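You operate a simulated robot arm through the tools that you are given. There is no shell and no other tool.

Carry out the task below with a simulated robot arm. There is one attempt and no reset: what you move stays moved.

Task
Stack the small can that says "WAX" from the top of the long bench on top of the small can marked "sealant". Fetch the brass plug from the top of the long bench and set it on top of the white box there. Put the gold sleeve on top of the black tape measure. Put the paint can marked "sealer" from the taped area of the steel bench on the shelf under the grey bench and the paint can that says "varnish" on the middle shelf of the red cart. Put the red cap from the open patch of the steel bench on the middle of the grey bench. Lift the orange lid open. Do these in any order. Set down upright: paint can.

The check looks at the end state, three seconds after you hand in, the way a careful person would. Anything else that was tipped, shoved, dropped, spilled or broken makes it a failure. A push-on lid holds only when it is set on centred and level and pressed home; a screw cap is set on level and turned clockwise until tight.

Robot
A 7-joint arm with a fingered hand on a trunk, on a base that drives. Base frame: it is fixed to the floor where the robot stands at the start and does not move with it; the origin is under the middle of the robot, x ahead of it, y to its left, z up. Units: m, degrees, N and s.
With the tool pointing down near the work surface it reaches from about 0.22 to 0.76 m from the robot's upright axis, wherever it stands. Its first joint turns from -166.0 to 166.0 degrees. Places, roughly: box [0.75, -0.75, 1]; brass plug (4x3x4 cm) [0.8, -1.1, 0.9]; cap [-1.5, -2.25, 0.75]; gold sleeve (5x5x5 cm) [0.8, -1.5, 0.9]; middle of the grey bench [-6.3, -3, 0.9]; middle shelf of the red cart [-4.6, -1.7, 0.4]; orange lid [0.5, -3.2, 0.9]; paint can [-1.5, -2.25, 0.75]; shelf under the grey bench [-6.2, -3, 0.4]; small can [0.5, -0.25, 1]; tape measure (8x8x4 cm) [0.8, -1, 0.9]. Payload 4 kg.
The TCP is the grasp point between the finger pads, 0.028 m short of the fingertips. In the tool frame z runs along the fingers and y along their closing line. The gripper opens to 0.168 m. The gripper's body begins 0.079 m behind the TCP. The gripper is a hand of 4 fingers: y runs from the thumb to the fingers, the wrist lies at [0, 0, -0.249] in the tool frame, and closing takes about 1.5 s.
Orientation is that of the tool frame in the base frame, as [roll, pitch, yaw] about the fixed x, y, z axes, in that order (R = Rz(yaw) Ry(pitch) Rx(roll)). With the fingers straight down and closing along the base's y, the tool's x points along the base's -x, its y along +y and its z along -z.

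Tools
- The arm moves only by the tool nudge_tool. Its argument "moves" is a list of rows, each a list of 7 numbers: the shift along the tool's x, y, z in m, then the turn, a rotation vector about the tool's x, y, z in degrees, then the closure in counts, from 0 (fully open) to 255 (shut). In form: [[tx, ty, tz, wx, wy, wz, gripper], ...]. A call has 1 to 20 rows; each row shifts and turns the commanded pose from where the row before left it, along the tool's axes as they then stand. Rows are played at 5 a second. More than 0.05 m and 8.6 degrees between two rows, or a gripper value outside its range, and nothing of the call is played. A pose out of reach is approached as far as the arm can. The call stops where the force on the tool passes 40 N (or 10 N more than at its start, if that is more) or the arm is blocked; 0.2 s more then pass. Each finger travels about 0.153 m/s and halts on what it meets, pressing with about 22 N; the grip force reading is that of the motor and also rises with nothing between the fingers. The clock runs only during rows and for 0.2 s after the last one: add rows that do not move to give the fingers time. It gives the time, the measured TCP pose, the force on the tool (base axes), the opening and the grip force at its end, in the units of the frame above (readings bear some noise), with the torque about the TCP (base axes, N m) and any sound that the robot's microphone picked up.
- Cameras (640 x 400 px; columns grow to the right, rows downward): "scene" is now at [0.0269, 0.1146, 1.5281]; the picture's right is [-0.56, -0.83, -0.00], its down [-0.53, 0.36, -0.77] and it looks along [0.63, -0.43, -0.64] (base axes); focal length 286 px, centre (320, 200). "wrist" rides on the gripper at [0.06, -0.06, -0.11] in the tool frame; the picture's right is [0.71, 0.71, 0.00], its down [-0.56, 0.56, -0.61] and it looks along [-0.43, 0.43, 0.79] (tool axes); focal length 265 px, centre (320, 200). There is no depth. A picture from a camera that has moved, and an enlarged one, comes with that camera's place and axes in the base frame and with its lens. The place of the scene camera against the robot may be out by one fixed shift of up to 0.018 m in any direction.
- get_image(camera): a new picture of that camera. No time passes.
- lift_body(by): slides the trunk up (or, below 0, down) by that many m; the arm and the scene camera ride with it, the base frame stays. It gives what a move gives, with no picture.
- base_move(legs): drives the robot by 1 to 6 legs, each [ahead, turn to the left] in m and degrees, along the robot's own axes; the way and the turn of a leg run together, so that a leg with both is an arc; at most 1.5 m and 180 degrees a leg. The arm and the cameras ride along, it lands a little off, and it stops where it bumps. It gives what a move gives.
- preshape(shape): the hand has 4 fingers and takes this shape, open, in about a second: jaw (thumb against the fingers, like two jaws); tri (thumb and two fingers); tip (a fingertip pinch); poke (one finger out to press); point (the index stretched); flat (the hand flat); cup (the hand cupped); fist (a fist). The gripper value then closes the fingers along that shape, each until it touches; the sizes above hold for jaw. It gives what a move gives, with no picture.
- turn_head(pan, tilt): turns the head with the scene camera to pan (to the left, within 155 degrees either way) and tilt (down, from -29 to 69), counted from straight ahead of the robot. It gives what a move gives.
- zoom(camera, box): a new picture of the part [left, top, right, bottom] of that camera's present view, enlarged. No time passes.
- job_done(): hands the job in; it is judged then, once.

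Places have to be worked out from the pictures, the camera data and where the tool is seen. Open the gripper and draw the arm clear of the work before you hand the job in, unless the task says otherwise.

The tools are called after "Call:" by a JSON object that holds its "name" and its "arguments". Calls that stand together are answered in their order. nudge_tool: Moves the arm, as the interface text tells. Its arguments: {"type":"object","properties":{"moves":{"type":"array","items":{"type":"array","items":{"type":"number"}}}},"required":["moves"]} The other tools are called the same way: lift_body (by) slides the trunk up or down; preshape (shape) gives the hand a shape; base_move (legs) drives the base; turn_head (pan, tilt) turns the head that bears the scene camera; get_image (camera) takes a picture; zoom (camera, box) takes an enlarged picture of a part of a camera's view; job_done () hands the job in.

At the start:

```text
time: 0.0
position: [0.2675, -0.2984, 1.1013]
tool_rot: [180.0, -0.1, 180.0]
wrist_force: [0.0, 0.3, 0.1]
wrist_torque: [-0.01, 0.01, -0.01]
finger_gap: 0.1677
finger_force: 0.0
shape: jaw
trunk travel left (down, up): [-0.537, 0.053]
robot x, y, heading: [-0.0018, -0.0014, 0.1]
head pan, tilt: [-34.3, 39.8]
```

scene: 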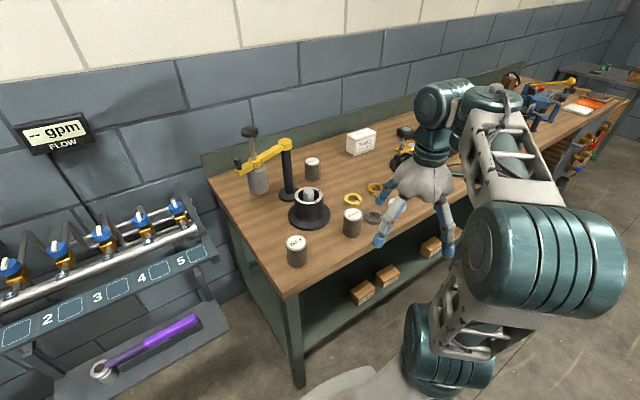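
wrist: 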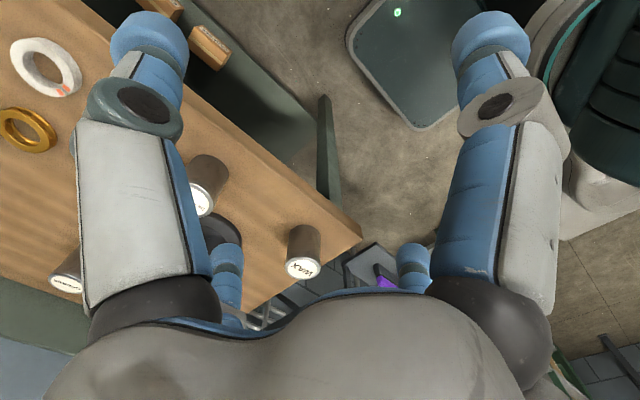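

I start by looking closely at the bench in front, to find the small cans and read their labels.

Call:
{"name": "zoom", "arguments": {"camera": "scene", "box": [220, 120, 420, 280]}}

Call:
{"name": "zoom", "arguments": {"camera": "wrist", "box": [0, 130, 360, 330]}}

```text
2.50 times, centred on (320, 200) of scene
camera zoom: at [0.0269, 0.1146, 1.5281], right [-0.56, -0.83, 0.0], down [-0.53, 0.36, -0.77], along [0.63, -0.43, -0.64], focal length 716 px, centre (320, 200)
```

zoom: 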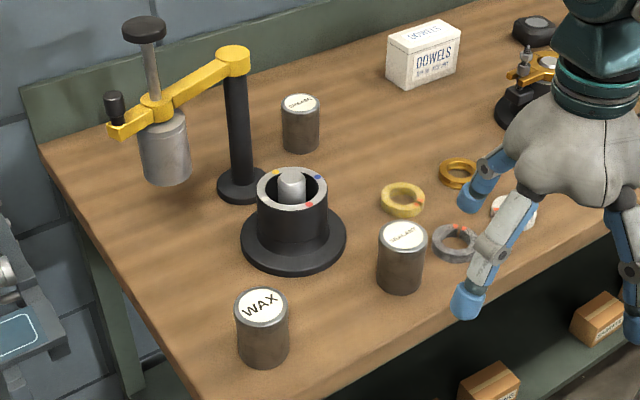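

```text
1.78 times, centred on (180, 230) of wrist
camera zoom: at [0.2068, -0.359, 1.2116], right [-0.71, 0.71, 0.0], down [0.56, 0.56, 0.61], along [0.43, 0.43, -0.79], focal length 472 px, centre (569, 147)
```

zoom: 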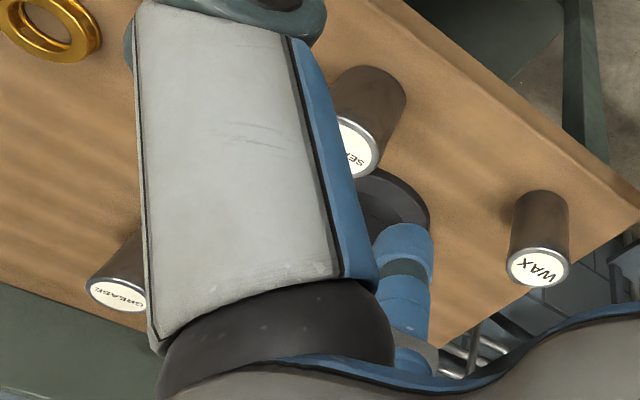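

One can reads WAX, one starts "SEA", and one looks like GREASE. I zoom in further to confirm the labels.

Call:
{"name": "zoom", "arguments": {"camera": "scene", "box": [325, 195, 375, 226]}}

Call:
{"name": "zoom", "arguments": {"camera": "scene", "box": [295, 150, 335, 175]}}

Call:
{"name": "zoom", "arguments": {"camera": "scene", "box": [480, 60, 640, 160]}}

```text
12.80 times, centred on (350, 210) of scene
camera zoom: at [0.0269, 0.1146, 1.5281], right [-0.56, -0.83, 0.0], down [-0.53, 0.36, -0.77], along [0.63, -0.43, -0.64], focal length 3664 px, centre (-64, 66)
```

zoom: 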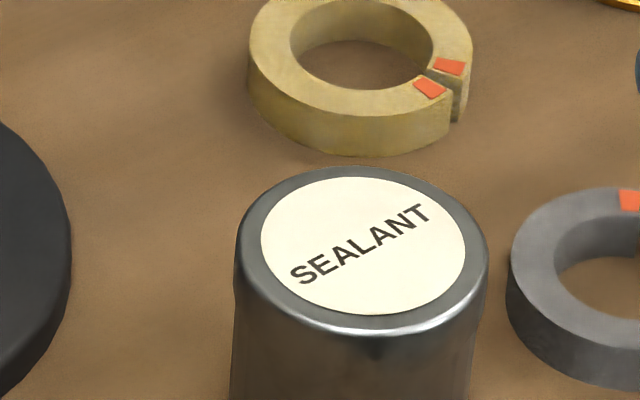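

```text
16.00 times, centred on (315, 162) of scene
camera zoom: at [0.0269, 0.1146, 1.5281], right [-0.56, -0.83, 0.0], down [-0.53, 0.36, -0.77], along [0.63, -0.43, -0.64], focal length 4581 px, centre (400, 800)
```

zoom: 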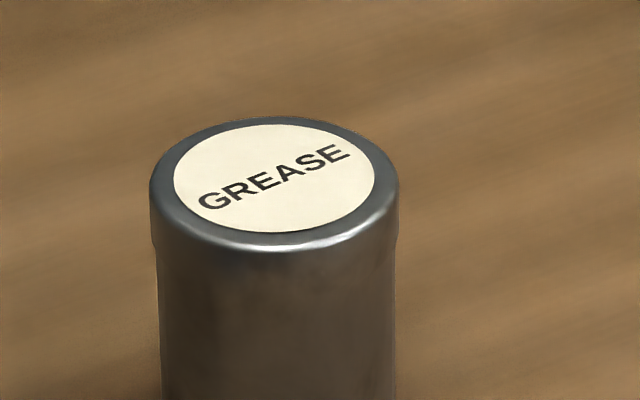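

```text
4.00 times, centred on (560, 110) of scene
camera zoom: at [0.0269, 0.1146, 1.5281], right [-0.56, -0.83, 0.0], down [-0.53, 0.36, -0.77], along [0.63, -0.43, -0.64], focal length 1145 px, centre (-640, 560)
```

zoom: 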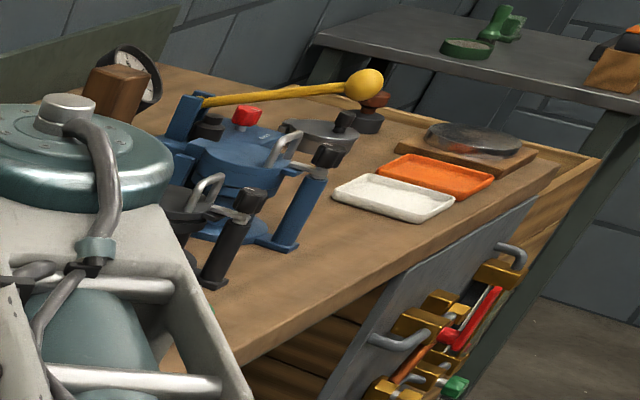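

The labels are confirmed: WAX, SEALANT and GREASE. Next I turn the head to survey the rest of the shop.

Call:
{"name": "turn_head", "arguments": {"pan": -75, "tilt": 25}}

Call:
{"name": "get_image", "arguments": {"camera": "scene"}}

Call:
{"name": "turn_head", "arguments": {"pan": -130, "tilt": 20}}

Call:
{"name": "get_image", "arguments": {"camera": "scene"}}

Call:
{"name": "turn_head", "arguments": {"pan": 150, "tilt": 20}}

Call:
{"name": "get_image", "arguments": {"camera": "scene"}}

Call:
{"name": "turn_head", "arguments": {"pan": 80, "tilt": 20}}

Call:
{"name": "get_image", "arguments": {"camera": "scene"}}

```text
time: 1.1
position: [0.268, -0.2991, 1.102]
tool_rot: [180.0, 0.0, -180.0]
wrist_force: [1.0, 0.0, 0.1]
wrist_torque: [0.01, 0.01, 0.02]
finger_gap: 0.1678
finger_force: 0.1
shape: jaw
trunk travel left (down, up): [-0.537, 0.053]
robot x, y, heading: [0.0002, -0.0004, -0.1]
head pan, tilt: [-75.0, 25.0]
```

```text
taken
camera scene: at [-0.0195, 0.0736, 1.5511], right [-0.97, -0.26, 0.0], down [-0.11, 0.41, -0.91], along [0.24, -0.88, -0.42], focal length 286 px, centre (320, 200)
```

scene: 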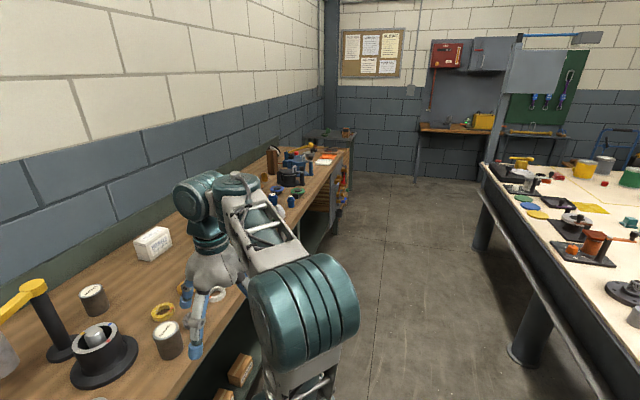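

```text
time: 2.3
position: [0.2683, -0.2993, 1.1012]
tool_rot: [179.9, 0.1, -180.0]
wrist_force: [0.2, -0.3, -0.5]
wrist_torque: [0.01, 0.01, -0.01]
finger_gap: 0.1678
finger_force: 0.1
shape: jaw
trunk travel left (down, up): [-0.537, 0.053]
robot x, y, heading: [-0.0003, -0.0011, -0.1]
head pan, tilt: [-130.0, 20.0]
```

```text
taken
camera scene: at [-0.1032, 0.0912, 1.5592], right [-0.77, 0.64, 0.0], down [0.22, 0.26, -0.94], along [-0.6, -0.72, -0.34], focal length 286 px, centre (320, 200)
```

scene: 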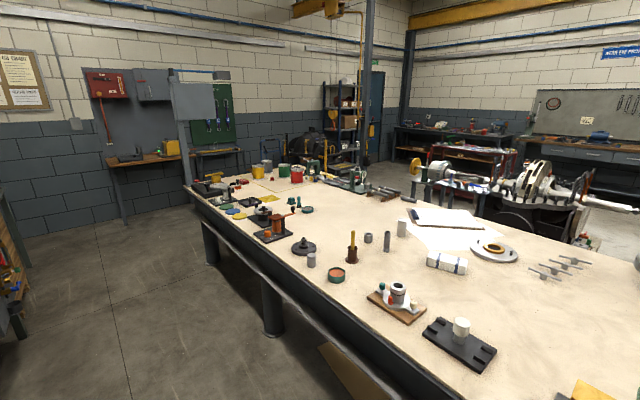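

```text
time: 6.2
position: [0.2676, -0.2989, 1.1019]
tool_rot: [-179.9, 0.0, -180.0]
wrist_force: [0.2, 0.8, 0.3]
wrist_torque: [-0.01, -0.02, -0.01]
finger_gap: 0.1679
finger_force: 0.0
shape: jaw
trunk travel left (down, up): [-0.537, 0.053]
robot x, y, heading: [-0.0007, 0.0011, 0.1]
head pan, tilt: [150.0, 20.0]
```

```text
taken
camera scene: at [-0.1241, 0.2092, 1.5592], right [0.5, 0.87, 0.0], down [0.3, -0.17, -0.94], along [-0.81, 0.47, -0.34], focal length 286 px, centre (320, 200)
```

scene: 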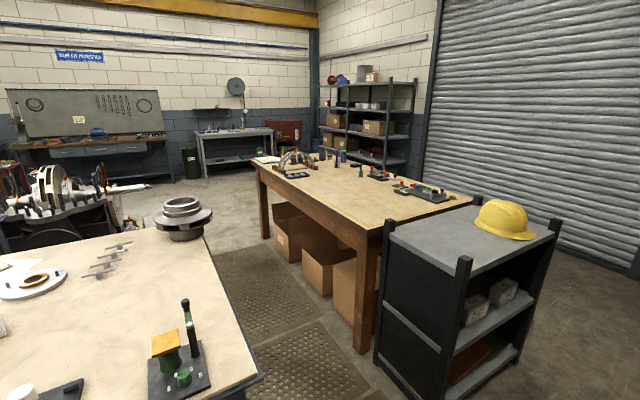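

```text
time: 7.6
position: [0.2673, -0.2989, 1.1028]
tool_rot: [179.9, 0.0, 180.0]
wrist_force: [0.9, -0.9, 1.4]
wrist_torque: [-0.01, 0.04, 0.04]
finger_gap: 0.1679
finger_force: 0.1
shape: jaw
trunk travel left (down, up): [-0.537, 0.053]
robot x, y, heading: [0.003, 0.0017, 0.2]
head pan, tilt: [80.0, 20.0]
```

```text
taken
camera scene: at [-0.0273, 0.2543, 1.5592], right [0.98, -0.17, 0.0], down [-0.06, -0.34, -0.94], along [0.16, 0.93, -0.34], focal length 286 px, centre (320, 200)
```

scene: 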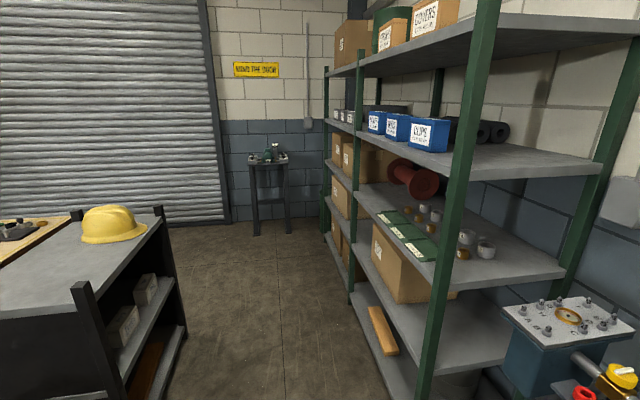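

I have a rough layout: the long wooden bench is ahead, the big table behind me, and the grey bench and red cart are far off. I turn the head to the hand to see how the fingers are arranged.

Call:
{"name": "turn_head", "arguments": {"pan": -50, "tilt": 45}}

Call:
{"name": "zoom", "arguments": {"camera": "scene", "box": [240, 60, 400, 160]}}

Call:
{"name": "get_image", "arguments": {"camera": "scene"}}

```text
time: 9.7
position: [0.2676, -0.2988, 1.1026]
tool_rot: [-179.9, -0.1, 180.0]
wrist_force: [-0.2, 0.9, -0.3]
wrist_torque: [0.0, 0.02, -0.02]
finger_gap: 0.1679
finger_force: 0.0
shape: jaw
trunk travel left (down, up): [-0.537, 0.053]
robot x, y, heading: [-0.0008, -0.0003, 0.4]
head pan, tilt: [-50.0, 45.0]
```

```text
4.00 times, centred on (320, 110) of scene
camera zoom: at [0.0089, 0.1003, 1.5205], right [-0.77, -0.64, 0.0], down [-0.45, 0.54, -0.71], along [0.45, -0.54, -0.71], focal length 1145 px, centre (320, 560)
```

zoom: 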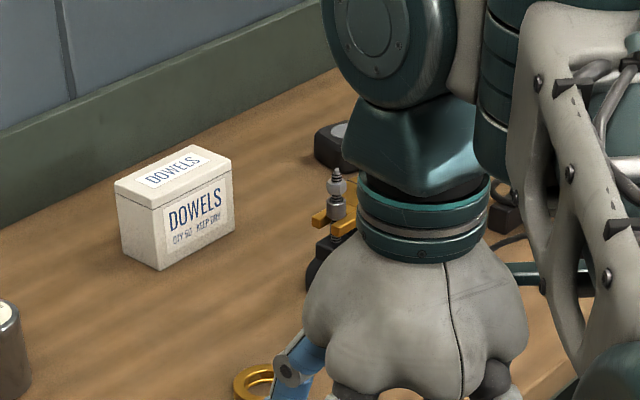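

```text
taken
camera scene: at [0.0089, 0.1003, 1.5205], right [-0.77, -0.64, 0.0], down [-0.45, 0.54, -0.71], along [0.45, -0.54, -0.71], focal length 286 px, centre (320, 200)
```

scene: 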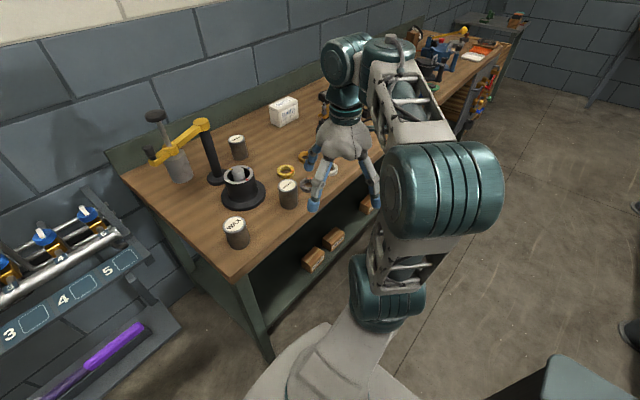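

Call:
{"name": "zoom", "arguments": {"camera": "scene", "box": [280, 120, 400, 220]}}

```text
4.00 times, centred on (340, 170) of scene
camera zoom: at [0.0089, 0.1003, 1.5205], right [-0.77, -0.64, 0.0], down [-0.45, 0.54, -0.71], along [0.45, -0.54, -0.71], focal length 1145 px, centre (240, 320)
```

zoom: 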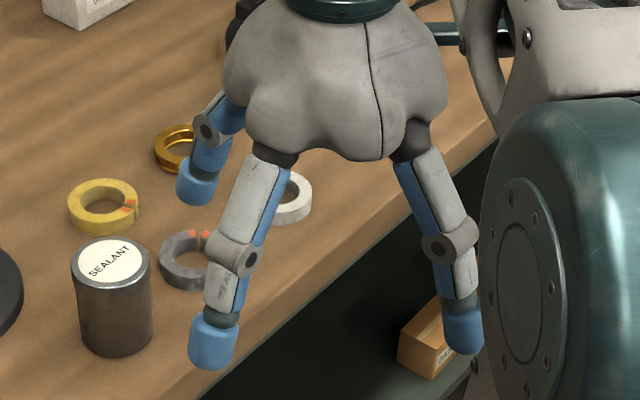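

The four fingers look to be spread around the palm at about 90° from each other. I close the hand in free air to see how "jaw" moves them.

Call:
{"name": "nudge_tool", "arguments": {"moves": [[0, 0, 0, 0, 0, 0, 120], [0, 0, 0, 0, 0, 0, 120], [0, 0, 0, 0, 0, 0, 120], [0, 0, 0, 0, 0, 0, 120], [0, 0, 0, 0, 0, 0, 120], [0, 0, 0, 0, 0, 0, 120]]}}

Call:
{"name": "zoom", "arguments": {"camera": "scene", "box": [280, 120, 400, 220]}}

Call:
{"name": "get_image", "arguments": {"camera": "wrist"}}

```text
time: 11.1
position: [0.2674, -0.299, 1.1014]
tool_rot: [180.0, 0.0, 179.9]
wrist_force: [0.5, 0.7, 0.4]
wrist_torque: [0.03, 0.03, -0.01]
finger_gap: 0.0897
finger_force: 0.1
shape: jaw
trunk travel left (down, up): [-0.537, 0.053]
robot x, y, heading: [-0.0013, 0.001, 0.1]
head pan, tilt: [-50.0, 45.0]
```

```text
4.00 times, centred on (340, 170) of scene
camera zoom: at [0.0088, 0.1003, 1.5205], right [-0.77, -0.64, 0.0], down [-0.45, 0.54, -0.71], along [0.45, -0.54, -0.71], focal length 1145 px, centre (240, 320)
```

zoom: 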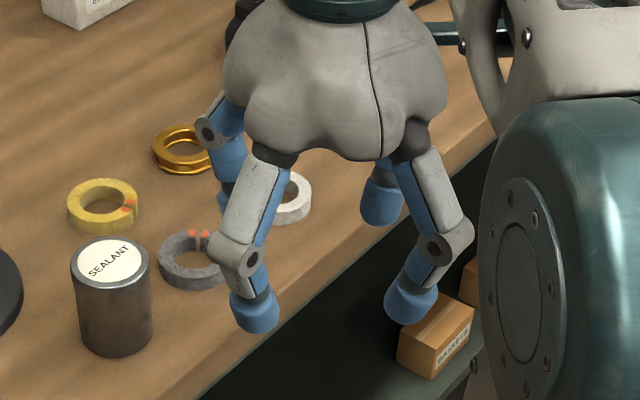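

```text
taken
camera wrist: at [0.2068, -0.359, 1.2116], right [-0.71, 0.71, 0.0], down [0.56, 0.56, 0.61], along [0.43, 0.43, -0.79], focal length 265 px, centre (320, 200)
```

wrist: 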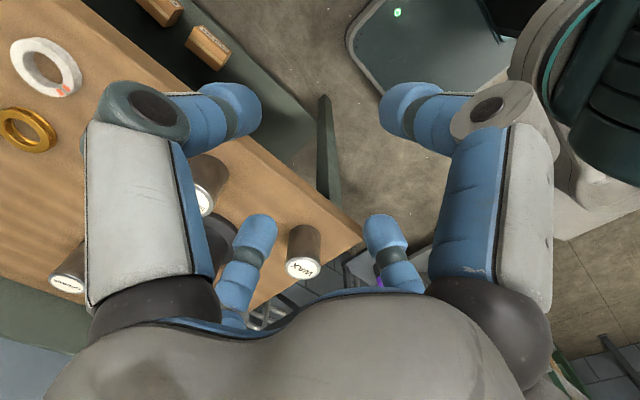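

All four fingers close radially in "jaw". I check the "tip" and "tri" shapes too, since some targets may be in tight spots.

Call:
{"name": "preshape", "arguments": {"shape": "tip"}}

Call:
{"name": "get_image", "arguments": {"camera": "wrist"}}

Call:
{"name": "nudge_tool", "arguments": {"moves": [[0, 0, 0, 0, 0, 0, 150], [0, 0, 0, 0, 0, 0, 150], [0, 0, 0, 0, 0, 0, 150], [0, 0, 0, 0, 0, 0, 150], [0, 0, 0, 0, 0, 0, 150], [0, 0, 0, 0, 0, 0, 150]]}}

Call:
{"name": "get_image", "arguments": {"camera": "wrist"}}

Call:
{"name": "preshape", "arguments": {"shape": "tri"}}

Call:
{"name": "get_image", "arguments": {"camera": "wrist"}}

Call:
{"name": "nudge_tool", "arguments": {"moves": [[0, 0, 0, 0, 0, 0, 150], [0, 0, 0, 0, 0, 0, 150], [0, 0, 0, 0, 0, 0, 150], [0, 0, 0, 0, 0, 0, 150], [0, 0, 0, 0, 0, 0, 150], [0, 0, 0, 0, 0, 0, 150]]}}

Call:
{"name": "get_image", "arguments": {"camera": "wrist"}}

```text
time: 12.0
position: [0.2668, -0.2995, 1.1008]
tool_rot: [180.0, 0.0, -180.0]
wrist_force: [-0.5, 0.3, -0.6]
wrist_torque: [0.0, 0.01, 0.0]
finger_gap: 0.1679
finger_force: 0.1
shape: tip
trunk travel left (down, up): [-0.537, 0.053]
robot x, y, heading: [0.0004, -0.004, 0.0]
head pan, tilt: [-50.0, 45.0]
```

```text
taken
camera wrist: at [0.2068, -0.359, 1.2116], right [-0.71, 0.71, 0.0], down [0.56, 0.56, 0.61], along [0.43, 0.43, -0.79], focal length 265 px, centre (320, 200)
```

wrist: 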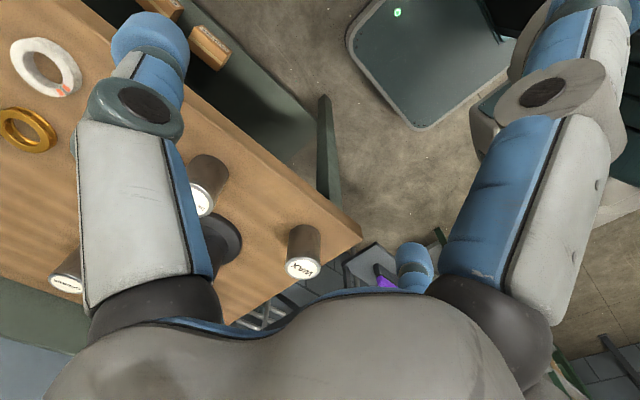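

```text
time: 13.4
position: [0.267, -0.2998, 1.1019]
tool_rot: [-179.9, 0.1, -180.0]
wrist_force: [-0.1, 0.4, 0.6]
wrist_torque: [0.02, 0.0, 0.03]
finger_gap: 0.0697
finger_force: 0.0
shape: tip
trunk travel left (down, up): [-0.537, 0.053]
robot x, y, heading: [-0.0015, -0.0005, -0.1]
head pan, tilt: [-50.0, 45.0]
```

```text
taken
camera wrist: at [0.2068, -0.359, 1.2116], right [-0.71, 0.71, 0.0], down [0.56, 0.56, 0.61], along [0.43, 0.43, -0.79], focal length 265 px, centre (320, 200)
```

wrist: 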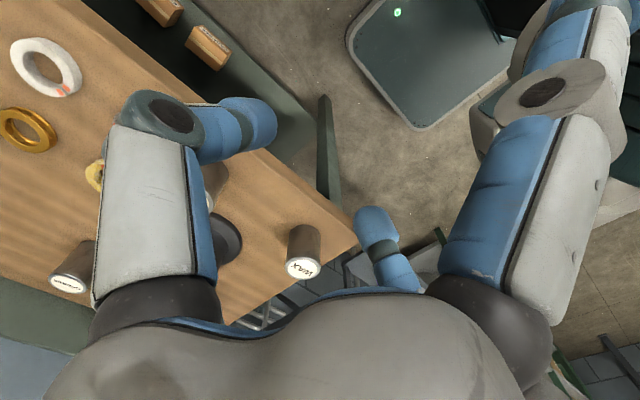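

```text
time: 14.3
position: [0.2676, -0.2996, 1.1005]
tool_rot: [-180.0, -0.1, -179.9]
wrist_force: [-0.5, -0.4, -0.4]
wrist_torque: [0.01, -0.01, 0.01]
finger_gap: 0.1681
finger_force: 0.0
shape: tri
trunk travel left (down, up): [-0.537, 0.053]
robot x, y, heading: [0.0032, -0.0028, 0.1]
head pan, tilt: [-50.0, 45.0]
```

```text
taken
camera wrist: at [0.2068, -0.359, 1.2116], right [-0.71, 0.71, 0.0], down [0.56, 0.56, 0.61], along [0.43, 0.43, -0.79], focal length 265 px, centre (320, 200)
```

wrist: 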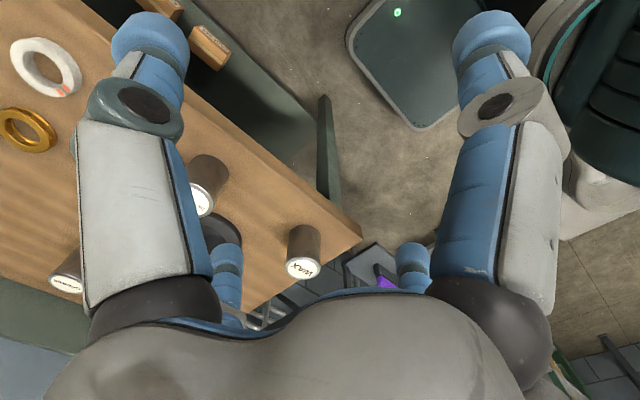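

```text
time: 15.7
position: [0.268, -0.2989, 1.1017]
tool_rot: [180.0, 0.1, 179.9]
wrist_force: [0.0, -0.2, -0.3]
wrist_torque: [0.0, -0.02, -0.01]
finger_gap: 0.0696
finger_force: 0.2
shape: tri
trunk travel left (down, up): [-0.537, 0.053]
robot x, y, heading: [0.0015, 0.0, -0.0]
head pan, tilt: [-50.0, 45.0]
```

```text
taken
camera wrist: at [0.2068, -0.359, 1.2116], right [-0.71, 0.71, 0.0], down [0.56, 0.56, 0.61], along [0.43, 0.43, -0.79], focal length 265 px, centre (320, 200)
```

wrist: 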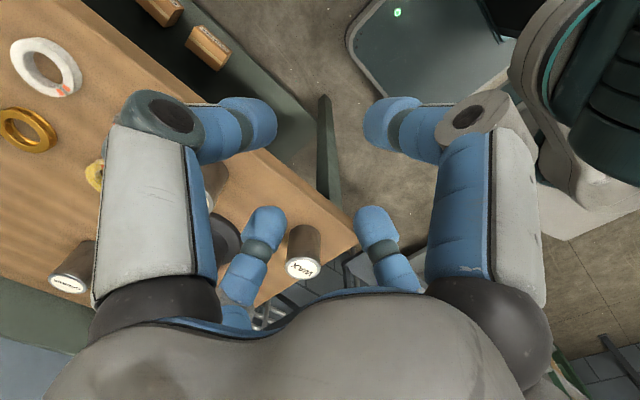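

"tip" pinches with only the thumb and the opposite finger, while "jaw" closes all four radially, which suits round cans. I go back to jaw and move above the WAX can, judged to be near (0.485, -0.12).

Call:
{"name": "preshape", "arguments": {"shape": "jaw"}}

Call:
{"name": "nudge_tool", "arguments": {"moves": [[-0.036, 0.03, 0, 0, 0, 0, 0], [-0.036, 0.03, 0, 0, 0, 0, 0], [-0.036, 0.03, 0, 0, 0, 0, 0], [-0.036, 0.03, 0, 0, 0, 0, 0], [-0.036, 0.03, 0, 0, 0, 0, 0], [-0.036, 0.03, 0, 0, 0, 0, 0], [0, 0, 0, 0, 0, 0, 0]]}}

Call:
{"name": "get_image", "arguments": {"camera": "wrist"}}

Call:
{"name": "get_image", "arguments": {"camera": "scene"}}

```text
time: 16.6
position: [0.2684, -0.3, 1.1017]
tool_rot: [180.0, 0.0, 179.9]
wrist_force: [-0.5, 0.6, 0.1]
wrist_torque: [-0.03, 0.02, 0.01]
finger_gap: 0.168
finger_force: 0.0
shape: jaw
trunk travel left (down, up): [-0.537, 0.053]
robot x, y, heading: [-0.0022, 0.0012, -0.2]
head pan, tilt: [-50.0, 45.0]
```

```text
time: 18.2
position: [0.4849, -0.1169, 1.105]
tool_rot: [-179.9, 0.0, 179.9]
wrist_force: [-0.1, -0.7, 0.1]
wrist_torque: [-0.01, 0.03, 0.04]
finger_gap: 0.1679
finger_force: 0.1
shape: jaw
trunk travel left (down, up): [-0.537, 0.053]
robot x, y, heading: [0.0023, 0.0012, 0.1]
head pan, tilt: [-50.0, 45.0]
```

```text
taken
camera wrist: at [0.4244, -0.1763, 1.215], right [-0.71, 0.71, 0.0], down [0.56, 0.56, 0.61], along [0.44, 0.43, -0.79], focal length 265 px, centre (320, 200)
```

wrist: 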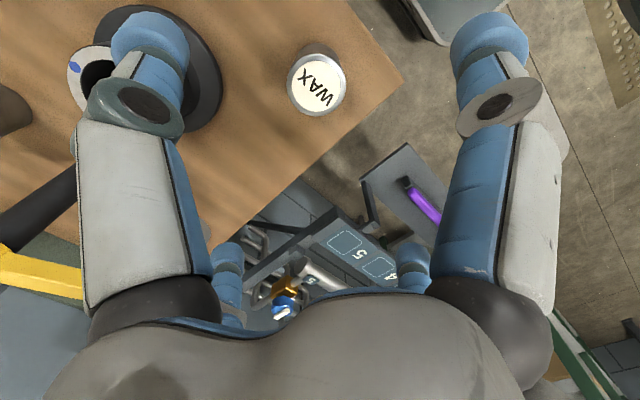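

```text
taken
camera scene: at [0.0089, 0.1, 1.5206], right [-0.77, -0.64, 0.0], down [-0.45, 0.54, -0.71], along [0.45, -0.54, -0.71], focal length 286 px, centre (320, 200)
```

scene: 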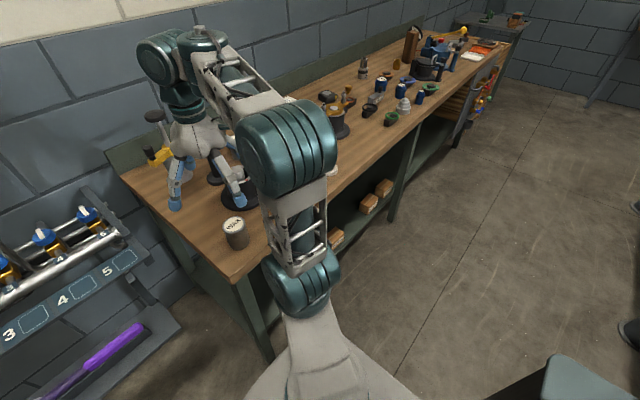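

Triangulating two wrist views puts the WAX can's top centre near (0.476, -0.129, 0.934), with the bench at about z = 0.86. I centre over it and go down part of the way to check.

Call:
{"name": "nudge_tool", "arguments": {"moves": [[0.0084, -0.0127, 0.02, 0, 0, 0, 60], [0, 0, 0.03, 0, 0, 0, 60], [0, 0, 0.03, 0, 0, 0, 60], [0, 0, 0.02, 0, 0, 0, 60], [0, 0, 0, 0, 0, 0, 60]]}}

Call:
{"name": "get_image", "arguments": {"camera": "wrist"}}

Call:
{"name": "zoom", "arguments": {"camera": "scene", "box": [130, 100, 290, 260]}}

```text
time: 19.4
position: [0.4762, -0.129, 1.0038]
tool_rot: [-180.0, 0.0, 180.0]
wrist_force: [0.4, 0.7, -1.2]
wrist_torque: [-0.06, -0.01, 0.01]
finger_gap: 0.1285
finger_force: 0.1
shape: jaw
trunk travel left (down, up): [-0.537, 0.053]
robot x, y, heading: [-0.0015, 0.004, -0.1]
head pan, tilt: [-50.0, 45.0]
```

```text
taken
camera wrist: at [0.4146, -0.1888, 1.1127], right [-0.71, 0.71, 0.0], down [0.56, 0.56, 0.61], along [0.43, 0.43, -0.79], focal length 265 px, centre (320, 200)
```

wrist: 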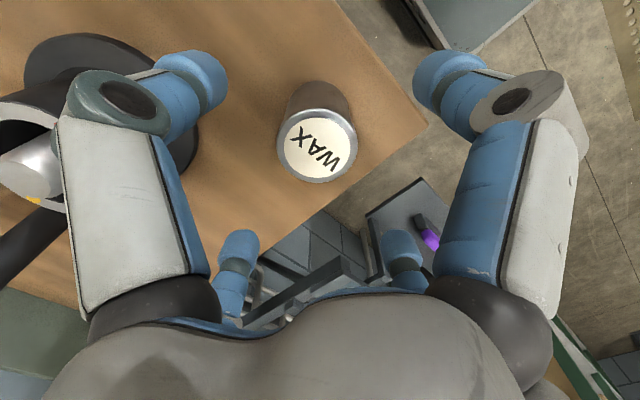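

```text
2.50 times, centred on (210, 180) of scene
camera zoom: at [0.0089, 0.1012, 1.5205], right [-0.77, -0.64, 0.0], down [-0.45, 0.54, -0.71], along [0.45, -0.54, -0.71], focal length 716 px, centre (595, 250)
```

zoom: 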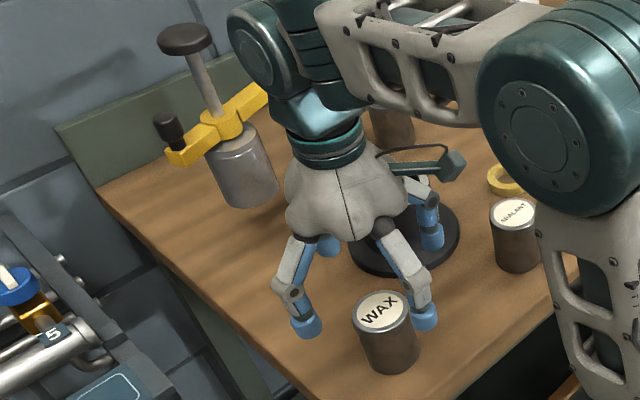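

The can is centred under the hand. I descend to z of about 0.905 and close.

Call:
{"name": "nudge_tool", "arguments": {"moves": [[0, 0, 0.03, 0, 0, 0, 90], [0, 0, 0.03, 0, 0, 0, 90], [0, 0, 0.025, 0, 0, 0, 90], [0, 0, 0.014, 0, 0, 0, 90], [0, 0, 0, 0, 0, 0, 90], [0, 0, 0, 0, 0, 0, 200], [0, 0, 0, 0, 0, 0, 200], [0, 0, 0, 0, 0, 0, 200], [0, 0, 0, 0, 0, 0, 200], [0, 0, 0, 0, 0, 0, 200], [0, 0, 0, 0, 0, 0, 200]]}}

Call:
{"name": "get_image", "arguments": {"camera": "wrist"}}

Call:
{"name": "zoom", "arguments": {"camera": "scene", "box": [130, 100, 290, 260]}}

```text
time: 21.8
position: [0.4758, -0.1288, 0.9031]
tool_rot: [179.9, 0.0, -179.9]
wrist_force: [0.3, 0.5, -0.1]
wrist_torque: [0.01, 0.03, 0.03]
finger_gap: 0.0507
finger_force: 22.2
shape: jaw
trunk travel left (down, up): [-0.537, 0.053]
robot x, y, heading: [0.0008, 0.0002, 0.1]
head pan, tilt: [-50.0, 45.0]
```

```text
taken
camera wrist: at [0.4151, -0.1891, 1.0118], right [-0.71, 0.71, 0.0], down [0.56, 0.56, 0.61], along [0.43, 0.43, -0.79], focal length 265 px, centre (320, 200)
```

wrist: 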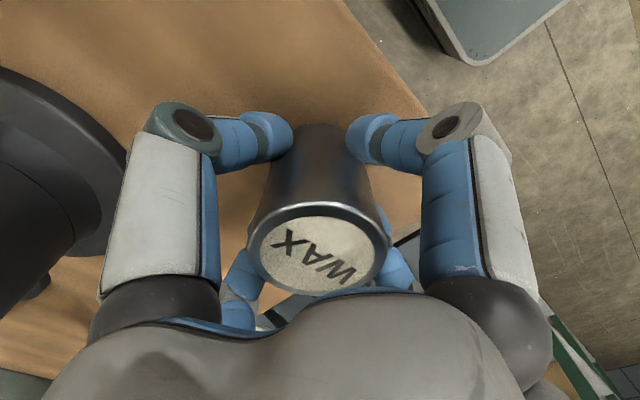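

```text
2.50 times, centred on (210, 180) of scene
camera zoom: at [0.0091, 0.1003, 1.5205], right [-0.77, -0.64, 0.0], down [-0.45, 0.54, -0.71], along [0.45, -0.54, -0.71], focal length 716 px, centre (595, 250)
```

zoom: 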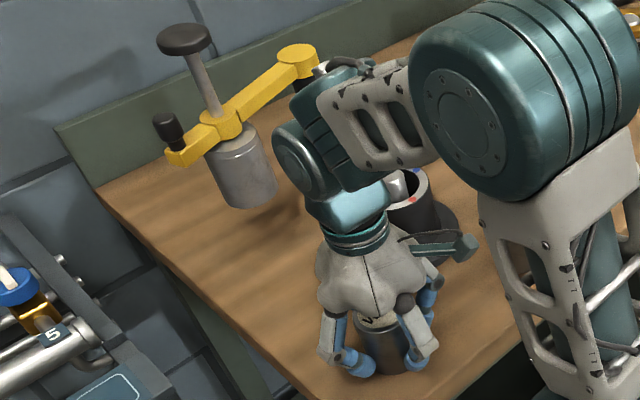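

The can is gripped (gap 0.0507). I lift it and move so that the wrist camera can see the sealant can just beside the held one.

Call:
{"name": "nudge_tool", "arguments": {"moves": [[0, 0, -0.03, 0, 0, 0, 200], [0, 0, -0.04, 0, 0, 0, 200], [0, 0, -0.04, 0, 0, 0, 200], [0, 0, -0.037, 0, 0, 0, 200], [-0.01, -0.04, 0, 0, 0, 0, 200], [-0.01, -0.04, 0, 0, 0, 0, 200], [-0.01, -0.04, 0, 0, 0, 0, 200], [-0.009, -0.043, 0, 0, 0, 0, 200], [0, 0, 0, 0, 0, 0, 200]]}}

Call:
{"name": "get_image", "arguments": {"camera": "wrist"}}

Call:
{"name": "get_image", "arguments": {"camera": "scene"}}

```text
time: 23.8
position: [0.5136, -0.2953, 1.0508]
tool_rot: [-179.9, 0.0, -179.9]
wrist_force: [0.8, -0.7, -2.0]
wrist_torque: [0.0, 0.0, -0.03]
finger_gap: 0.0509
finger_force: 22.0
shape: jaw
trunk travel left (down, up): [-0.537, 0.053]
robot x, y, heading: [0.0001, 0.0005, -0.1]
head pan, tilt: [-50.0, 45.0]
```

```text
taken
camera wrist: at [0.4535, -0.3543, 1.1599], right [-0.71, 0.71, 0.0], down [0.56, 0.56, 0.61], along [0.43, 0.44, -0.79], focal length 265 px, centre (320, 200)
```

wrist: 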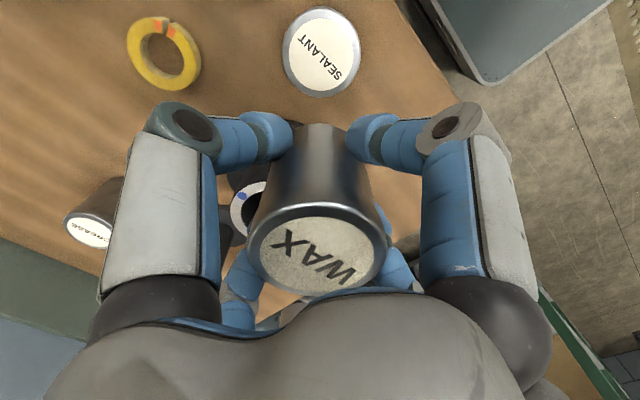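

```text
taken
camera scene: at [0.0091, 0.1002, 1.5205], right [-0.77, -0.64, 0.0], down [-0.45, 0.54, -0.71], along [0.45, -0.54, -0.71], focal length 286 px, centre (320, 200)
```

scene: 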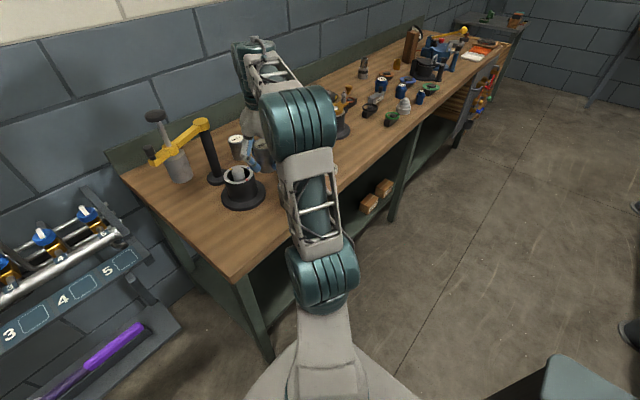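

The sealant can is in view above the held one. I zoom in to measure its top centre.

Call:
{"name": "zoom", "arguments": {"camera": "wrist", "box": [240, 0, 400, 100]}}

```text
4.00 times, centred on (320, 50) of wrist
camera zoom: at [0.4535, -0.3543, 1.1599], right [-0.71, 0.71, 0.0], down [0.56, 0.56, 0.61], along [0.43, 0.44, -0.79], focal length 1062 px, centre (320, 800)
```

zoom: 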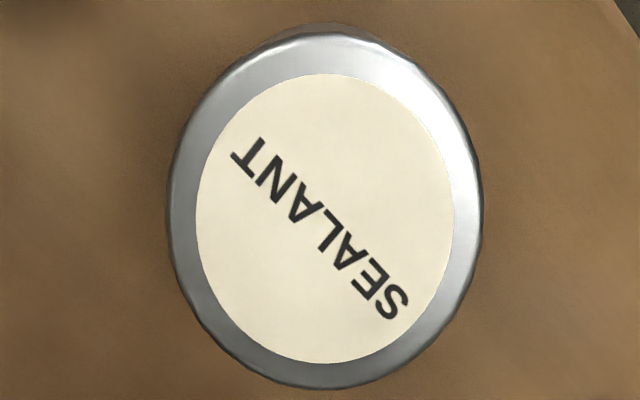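

Sealant top centre works out at (0.478, -0.3285). I move the held can over it and lower to just above contact.

Call:
{"name": "nudge_tool", "arguments": {"moves": [[0.018, -0.017, 0, 0, 0, 0, 200], [0.0175, -0.0172, 0, 0, 0, 0, 200], [0, 0, 0.03, 0, 0, 0, 200], [0, 0, 0.03, 0, 0, 0, 200], [0, 0, 0, 0, 0, 0, 200], [0, 0, 0, 0, 0, 0, 200]]}}

Call:
{"name": "get_image", "arguments": {"camera": "wrist"}}

Call:
{"name": "zoom", "arguments": {"camera": "scene", "box": [200, 80, 360, 180]}}

```text
time: 25.2
position: [0.4785, -0.3305, 0.9919]
tool_rot: [180.0, 0.0, -179.9]
wrist_force: [0.4, 0.0, -2.2]
wrist_torque: [-0.01, -0.01, -0.02]
finger_gap: 0.0508
finger_force: 22.4
shape: jaw
trunk travel left (down, up): [-0.537, 0.053]
robot x, y, heading: [0.0012, 0.0041, -0.2]
head pan, tilt: [-50.0, 45.0]
```

```text
taken
camera wrist: at [0.4179, -0.3897, 1.1012], right [-0.71, 0.71, 0.0], down [0.56, 0.56, 0.61], along [0.43, 0.43, -0.79], focal length 265 px, centre (320, 200)
```

wrist: 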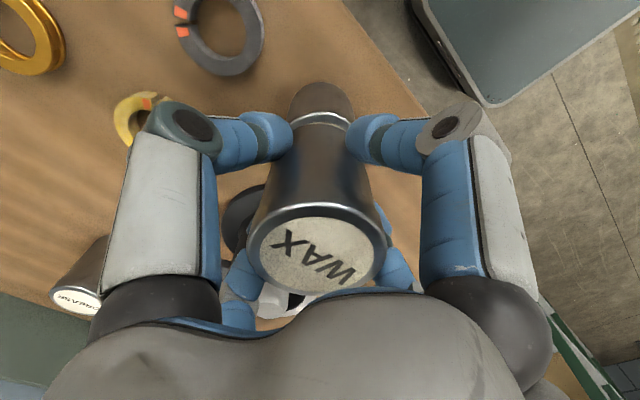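

```text
4.00 times, centred on (280, 130) of scene
camera zoom: at [0.009, 0.1002, 1.5205], right [-0.77, -0.64, 0.0], down [-0.45, 0.54, -0.71], along [0.45, -0.54, -0.71], focal length 1145 px, centre (480, 480)
```

zoom: 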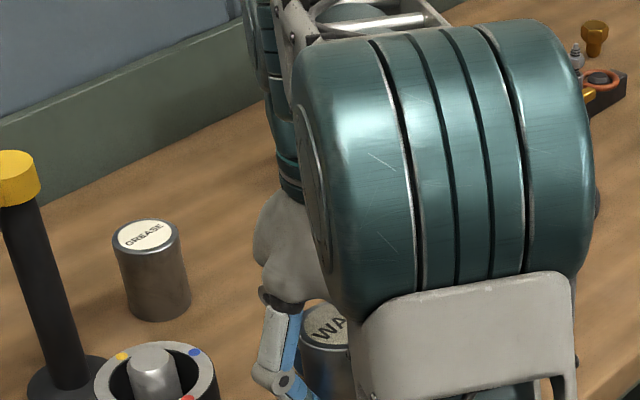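

In the wrist view the WAX can looks aligned above the sealant can. I zoom in to verify.

Call:
{"name": "zoom", "arguments": {"camera": "wrist", "box": [240, 70, 400, 170]}}

```text
4.00 times, centred on (320, 120) of wrist
camera zoom: at [0.4179, -0.3897, 1.1012], right [-0.71, 0.71, 0.0], down [0.56, 0.56, 0.61], along [0.43, 0.43, -0.79], focal length 1062 px, centre (320, 520)
```

zoom: 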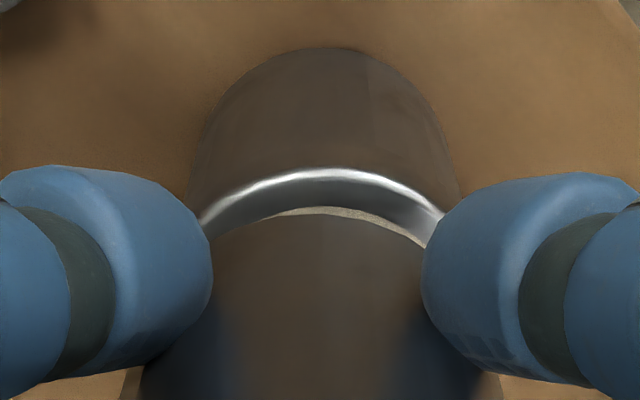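

Lateral alignment is good. I lower in small steps and watch the force for contact.

Call:
{"name": "nudge_tool", "arguments": {"moves": [[0, 0, 0.004, 0, 0, 0, 200], [0, 0, 0.004, 0, 0, 0, 200], [0, 0, 0, 0, 0, 0, 200]]}}

Call:
{"name": "zoom", "arguments": {"camera": "wrist", "box": [240, 70, 400, 170]}}

```text
time: 26.0
position: [0.4774, -0.3282, 0.9832]
tool_rot: [-180.0, 0.0, 180.0]
wrist_force: [0.6, -0.4, -2.6]
wrist_torque: [0.02, 0.0, 0.03]
finger_gap: 0.0509
finger_force: 22.1
shape: jaw
trunk travel left (down, up): [-0.537, 0.053]
robot x, y, heading: [-0.0006, 0.0008, -0.2]
head pan, tilt: [-50.0, 45.0]
```

```text
4.00 times, centred on (320, 120) of wrist
camera zoom: at [0.4178, -0.3889, 1.0926], right [-0.71, 0.71, 0.0], down [0.56, 0.56, 0.61], along [0.43, 0.43, -0.79], focal length 1062 px, centre (320, 520)
```

zoom: 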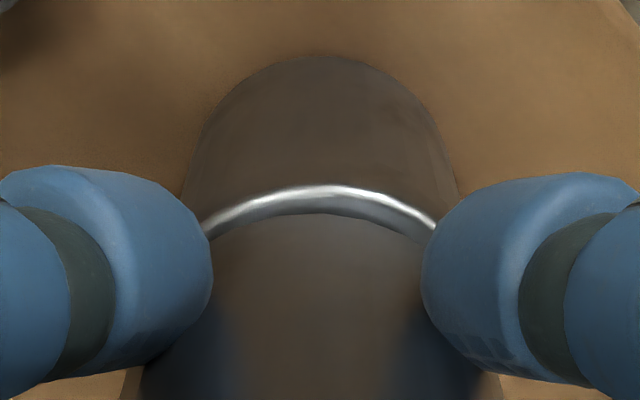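

Call:
{"name": "nudge_tool", "arguments": {"moves": [[0, 0, 0.003, 0, 0, 0, 200], [0, 0, 0, 0, 0, 0, 200]]}}

Call:
{"name": "nudge_tool", "arguments": {"moves": [[0, 0, 0.003, 0, 0, 0, 200], [0, 0, 0, 0, 0, 0, 200]]}}

Call:
{"name": "zoom", "arguments": {"camera": "wrist", "box": [240, 70, 400, 170]}}

```text
time: 26.6
position: [0.4786, -0.3283, 0.9799]
tool_rot: [180.0, 0.1, -180.0]
wrist_force: [0.9, -0.1, -0.6]
wrist_torque: [-0.03, -0.02, 0.0]
finger_gap: 0.0507
finger_force: 22.3
shape: jaw
trunk travel left (down, up): [-0.537, 0.053]
robot x, y, heading: [-0.0001, -0.0008, 0.3]
head pan, tilt: [-50.0, 45.0]
```

```text
time: 27.2
position: [0.4795, -0.3288, 0.9784]
tool_rot: [-179.9, 0.2, 180.0]
wrist_force: [-1.4, 0.7, 21.5]
wrist_torque: [0.09, -0.08, 0.04]
finger_gap: 0.0511
finger_force: 22.2
shape: jaw
trunk travel left (down, up): [-0.537, 0.053]
robot x, y, heading: [-0.001, 0.0018, 0.2]
head pan, tilt: [-50.0, 45.0]
```

```text
4.00 times, centred on (320, 120) of wrist
camera zoom: at [0.4177, -0.3884, 1.0885], right [-0.71, 0.71, 0.0], down [0.56, 0.56, 0.62], along [0.44, 0.43, -0.79], focal length 1062 px, centre (320, 520)
```

zoom: 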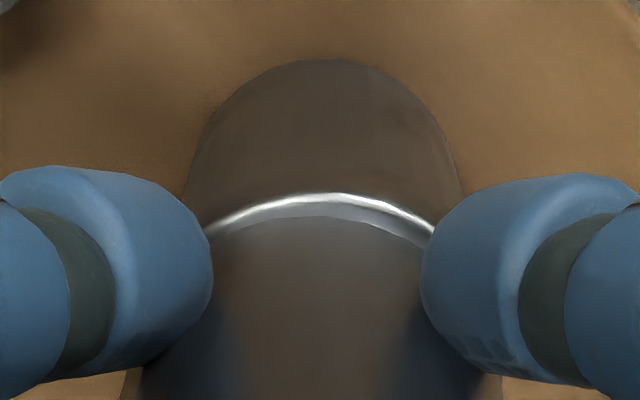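

There is contact at about 21 N. I relax the press by about 1.5 mm, open the fingers gradually and then rise straight up.

Call:
{"name": "nudge_tool", "arguments": {"moves": [[0, 0, -0.0018, 0, 0, 0, 200], [0, 0, 0, 0, 0, 0, 200], [0, 0, 0, 0, 0, 0, 172], [0, 0, 0, 0, 0, 0, 160], [0, 0, 0, 0, 0, 0, 140], [0, 0, 0, 0, 0, 0, 120], [0, 0, 0, 0, 0, 0, 100], [0, 0, 0, 0, 0, 0, 90], [0, 0, 0, 0, 0, 0, 90]]}}

Call:
{"name": "get_image", "arguments": {"camera": "wrist"}}

```text
time: 29.2
position: [0.478, -0.3307, 0.9781]
tool_rot: [-180.0, 0.0, -180.0]
wrist_force: [0.4, 0.2, -0.3]
wrist_torque: [0.03, 0.02, -0.03]
finger_gap: 0.108
finger_force: 0.1
shape: jaw
trunk travel left (down, up): [-0.537, 0.053]
robot x, y, heading: [-0.0042, 0.0026, -0.0]
head pan, tilt: [-50.0, 45.0]
```

```text
taken
camera wrist: at [0.4184, -0.3889, 1.0875], right [-0.71, 0.71, 0.0], down [0.56, 0.56, 0.61], along [0.43, 0.43, -0.79], focal length 265 px, centre (320, 200)
```

wrist: 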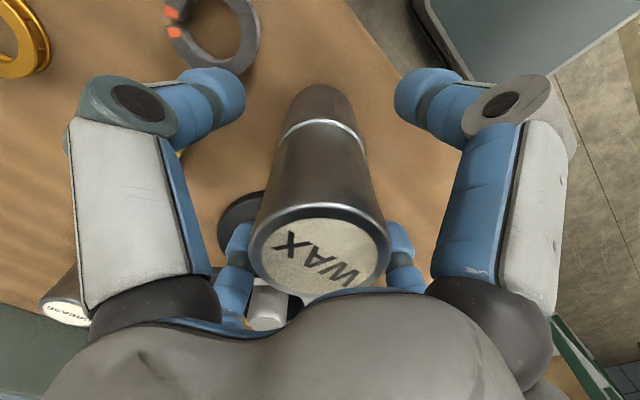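

The stack looks aligned. I raise the hand straight up and check the stack from both cameras.

Call:
{"name": "nudge_tool", "arguments": {"moves": [[0, 0, -0.03, 0, 0, 0, 60], [0, 0, -0.04, 0, 0, 0, 60], [0, 0, -0.05, 0, 0, 0, 60], [0, 0, -0.05, 0, 0, 0, 30], [0, 0, -0.03, 0, 0, 0, 0], [0, 0, 0, 0, 0, 0, 0]]}}

Call:
{"name": "get_image", "arguments": {"camera": "wrist"}}

Call:
{"name": "turn_head", "arguments": {"pan": -45, "tilt": 40}}

Call:
{"name": "get_image", "arguments": {"camera": "scene"}}

```text
time: 30.6
position: [0.4763, -0.3306, 1.1769]
tool_rot: [179.9, 0.0, 180.0]
wrist_force: [1.2, 0.9, 0.3]
wrist_torque: [0.0, 0.03, 0.01]
finger_gap: 0.168
finger_force: 0.0
shape: jaw
trunk travel left (down, up): [-0.537, 0.053]
robot x, y, heading: [-0.0006, 0.0029, 0.3]
head pan, tilt: [-50.0, 45.0]
```

```text
taken
camera wrist: at [0.4161, -0.3908, 1.2861], right [-0.71, 0.71, 0.0], down [0.56, 0.56, 0.61], along [0.43, 0.43, -0.79], focal length 265 px, centre (320, 200)
```

wrist: 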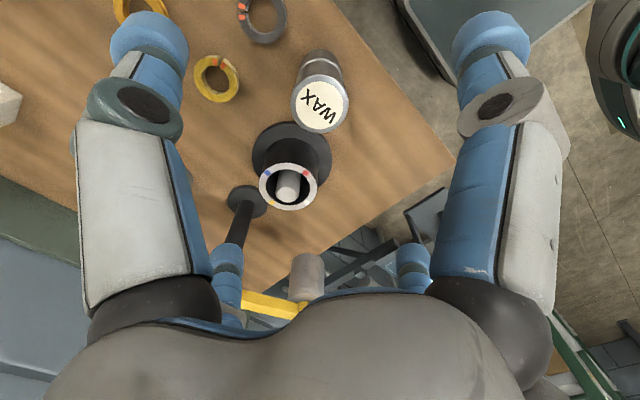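

```text
time: 31.2
position: [0.4767, -0.3309, 1.1762]
tool_rot: [179.9, 0.0, 180.0]
wrist_force: [0.2, -0.6, -0.3]
wrist_torque: [-0.02, 0.03, -0.01]
finger_gap: 0.1682
finger_force: 0.0
shape: jaw
trunk travel left (down, up): [-0.537, 0.053]
robot x, y, heading: [-0.0007, -0.0017, 0.0]
head pan, tilt: [-45.0, 40.0]
```

```text
taken
camera scene: at [0.0167, 0.1025, 1.5278], right [-0.71, -0.71, 0.0], down [-0.45, 0.45, -0.77], along [0.54, -0.54, -0.64], focal length 286 px, centre (320, 200)
```

scene: 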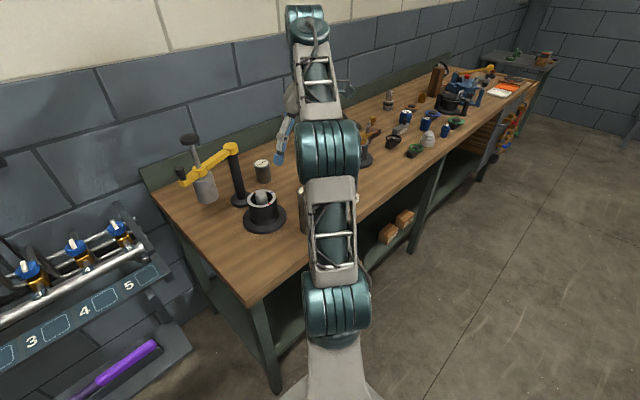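

The WAX can is stacked. Next I look down at my own base to judge its footprint before I drive along the bench.

Call:
{"name": "nudge_tool", "arguments": {"moves": [[0.04, 0.0, -0.02, 0, 0, 0, 0], [0.04, 0.0, -0.02, 0, 0, 0, 0], [0.04, 0.0, 0, 0, 0, 0, 0], [0.04, 0, 0, 0, 0, 0, 0], [0.03, 0, 0, 0, 0, 0, 0], [0, 0, 0, 0, 0, 0, 0]]}}

Call:
{"name": "turn_head", "arguments": {"pan": 0, "tilt": 69}}

Call:
{"name": "get_image", "arguments": {"camera": "scene"}}

Call:
{"name": "turn_head", "arguments": {"pan": -90, "tilt": 60}}

Call:
{"name": "get_image", "arguments": {"camera": "scene"}}

```text
time: 32.6
position: [0.2872, -0.3269, 1.2183]
tool_rot: [180.0, 0.1, -180.0]
wrist_force: [-0.3, -0.3, 0.3]
wrist_torque: [0.02, -0.01, 0.0]
finger_gap: 0.1681
finger_force: 0.0
shape: jaw
trunk travel left (down, up): [-0.537, 0.053]
robot x, y, heading: [-0.0024, 0.0018, 0.2]
head pan, tilt: [-45.0, 40.0]
```

```text
time: 33.8
position: [0.2872, -0.3277, 1.219]
tool_rot: [-180.0, -0.1, -180.0]
wrist_force: [0.1, -0.4, 0.0]
wrist_torque: [0.01, 0.0, -0.02]
finger_gap: 0.1676
finger_force: 0.0
shape: jaw
trunk travel left (down, up): [-0.537, 0.053]
robot x, y, heading: [-0.002, -0.0005, 0.1]
head pan, tilt: [0.0, 68.8]
```

```text
taken
camera scene: at [0.0125, 0.1626, 1.4917], right [0.0, -1.0, 0.0], down [-0.93, 0.0, -0.36], along [0.36, 0.0, -0.93], focal length 286 px, centre (320, 200)
```

scene: 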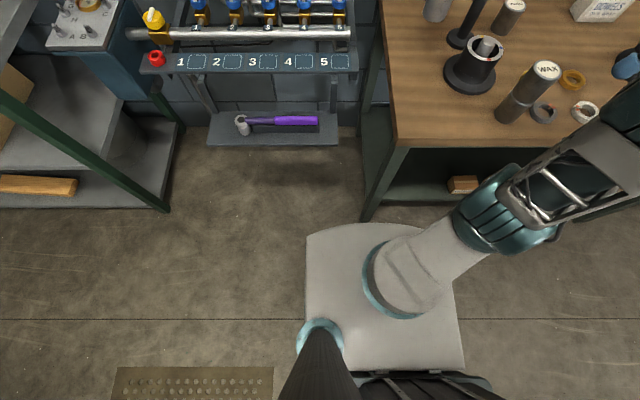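

```text
time: 35.4
position: [0.2885, -0.3273, 1.219]
tool_rot: [180.0, 0.0, -179.9]
wrist_force: [0.5, -0.7, 0.0]
wrist_torque: [0.01, -0.03, -0.01]
finger_gap: 0.1679
finger_force: 0.1
shape: jaw
trunk travel left (down, up): [-0.537, 0.053]
robot x, y, heading: [-0.0015, -0.0026, -0.2]
head pan, tilt: [-90.0, 60.0]
```

```text
taken
camera scene: at [-0.0434, 0.096, 1.501], right [-1.0, 0.0, 0.0], down [0.0, 0.87, -0.5], along [0.0, -0.5, -0.87], focal length 286 px, centre (320, 200)
```

scene: 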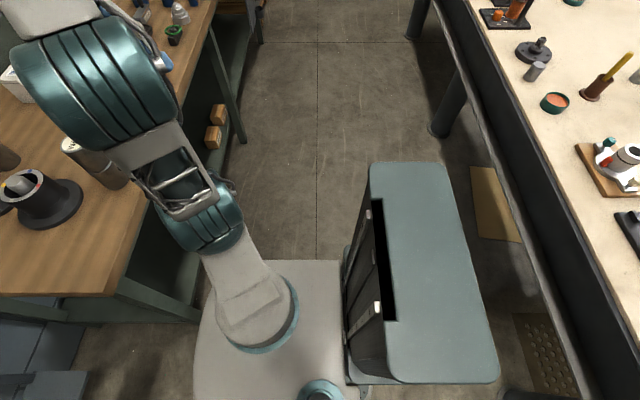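

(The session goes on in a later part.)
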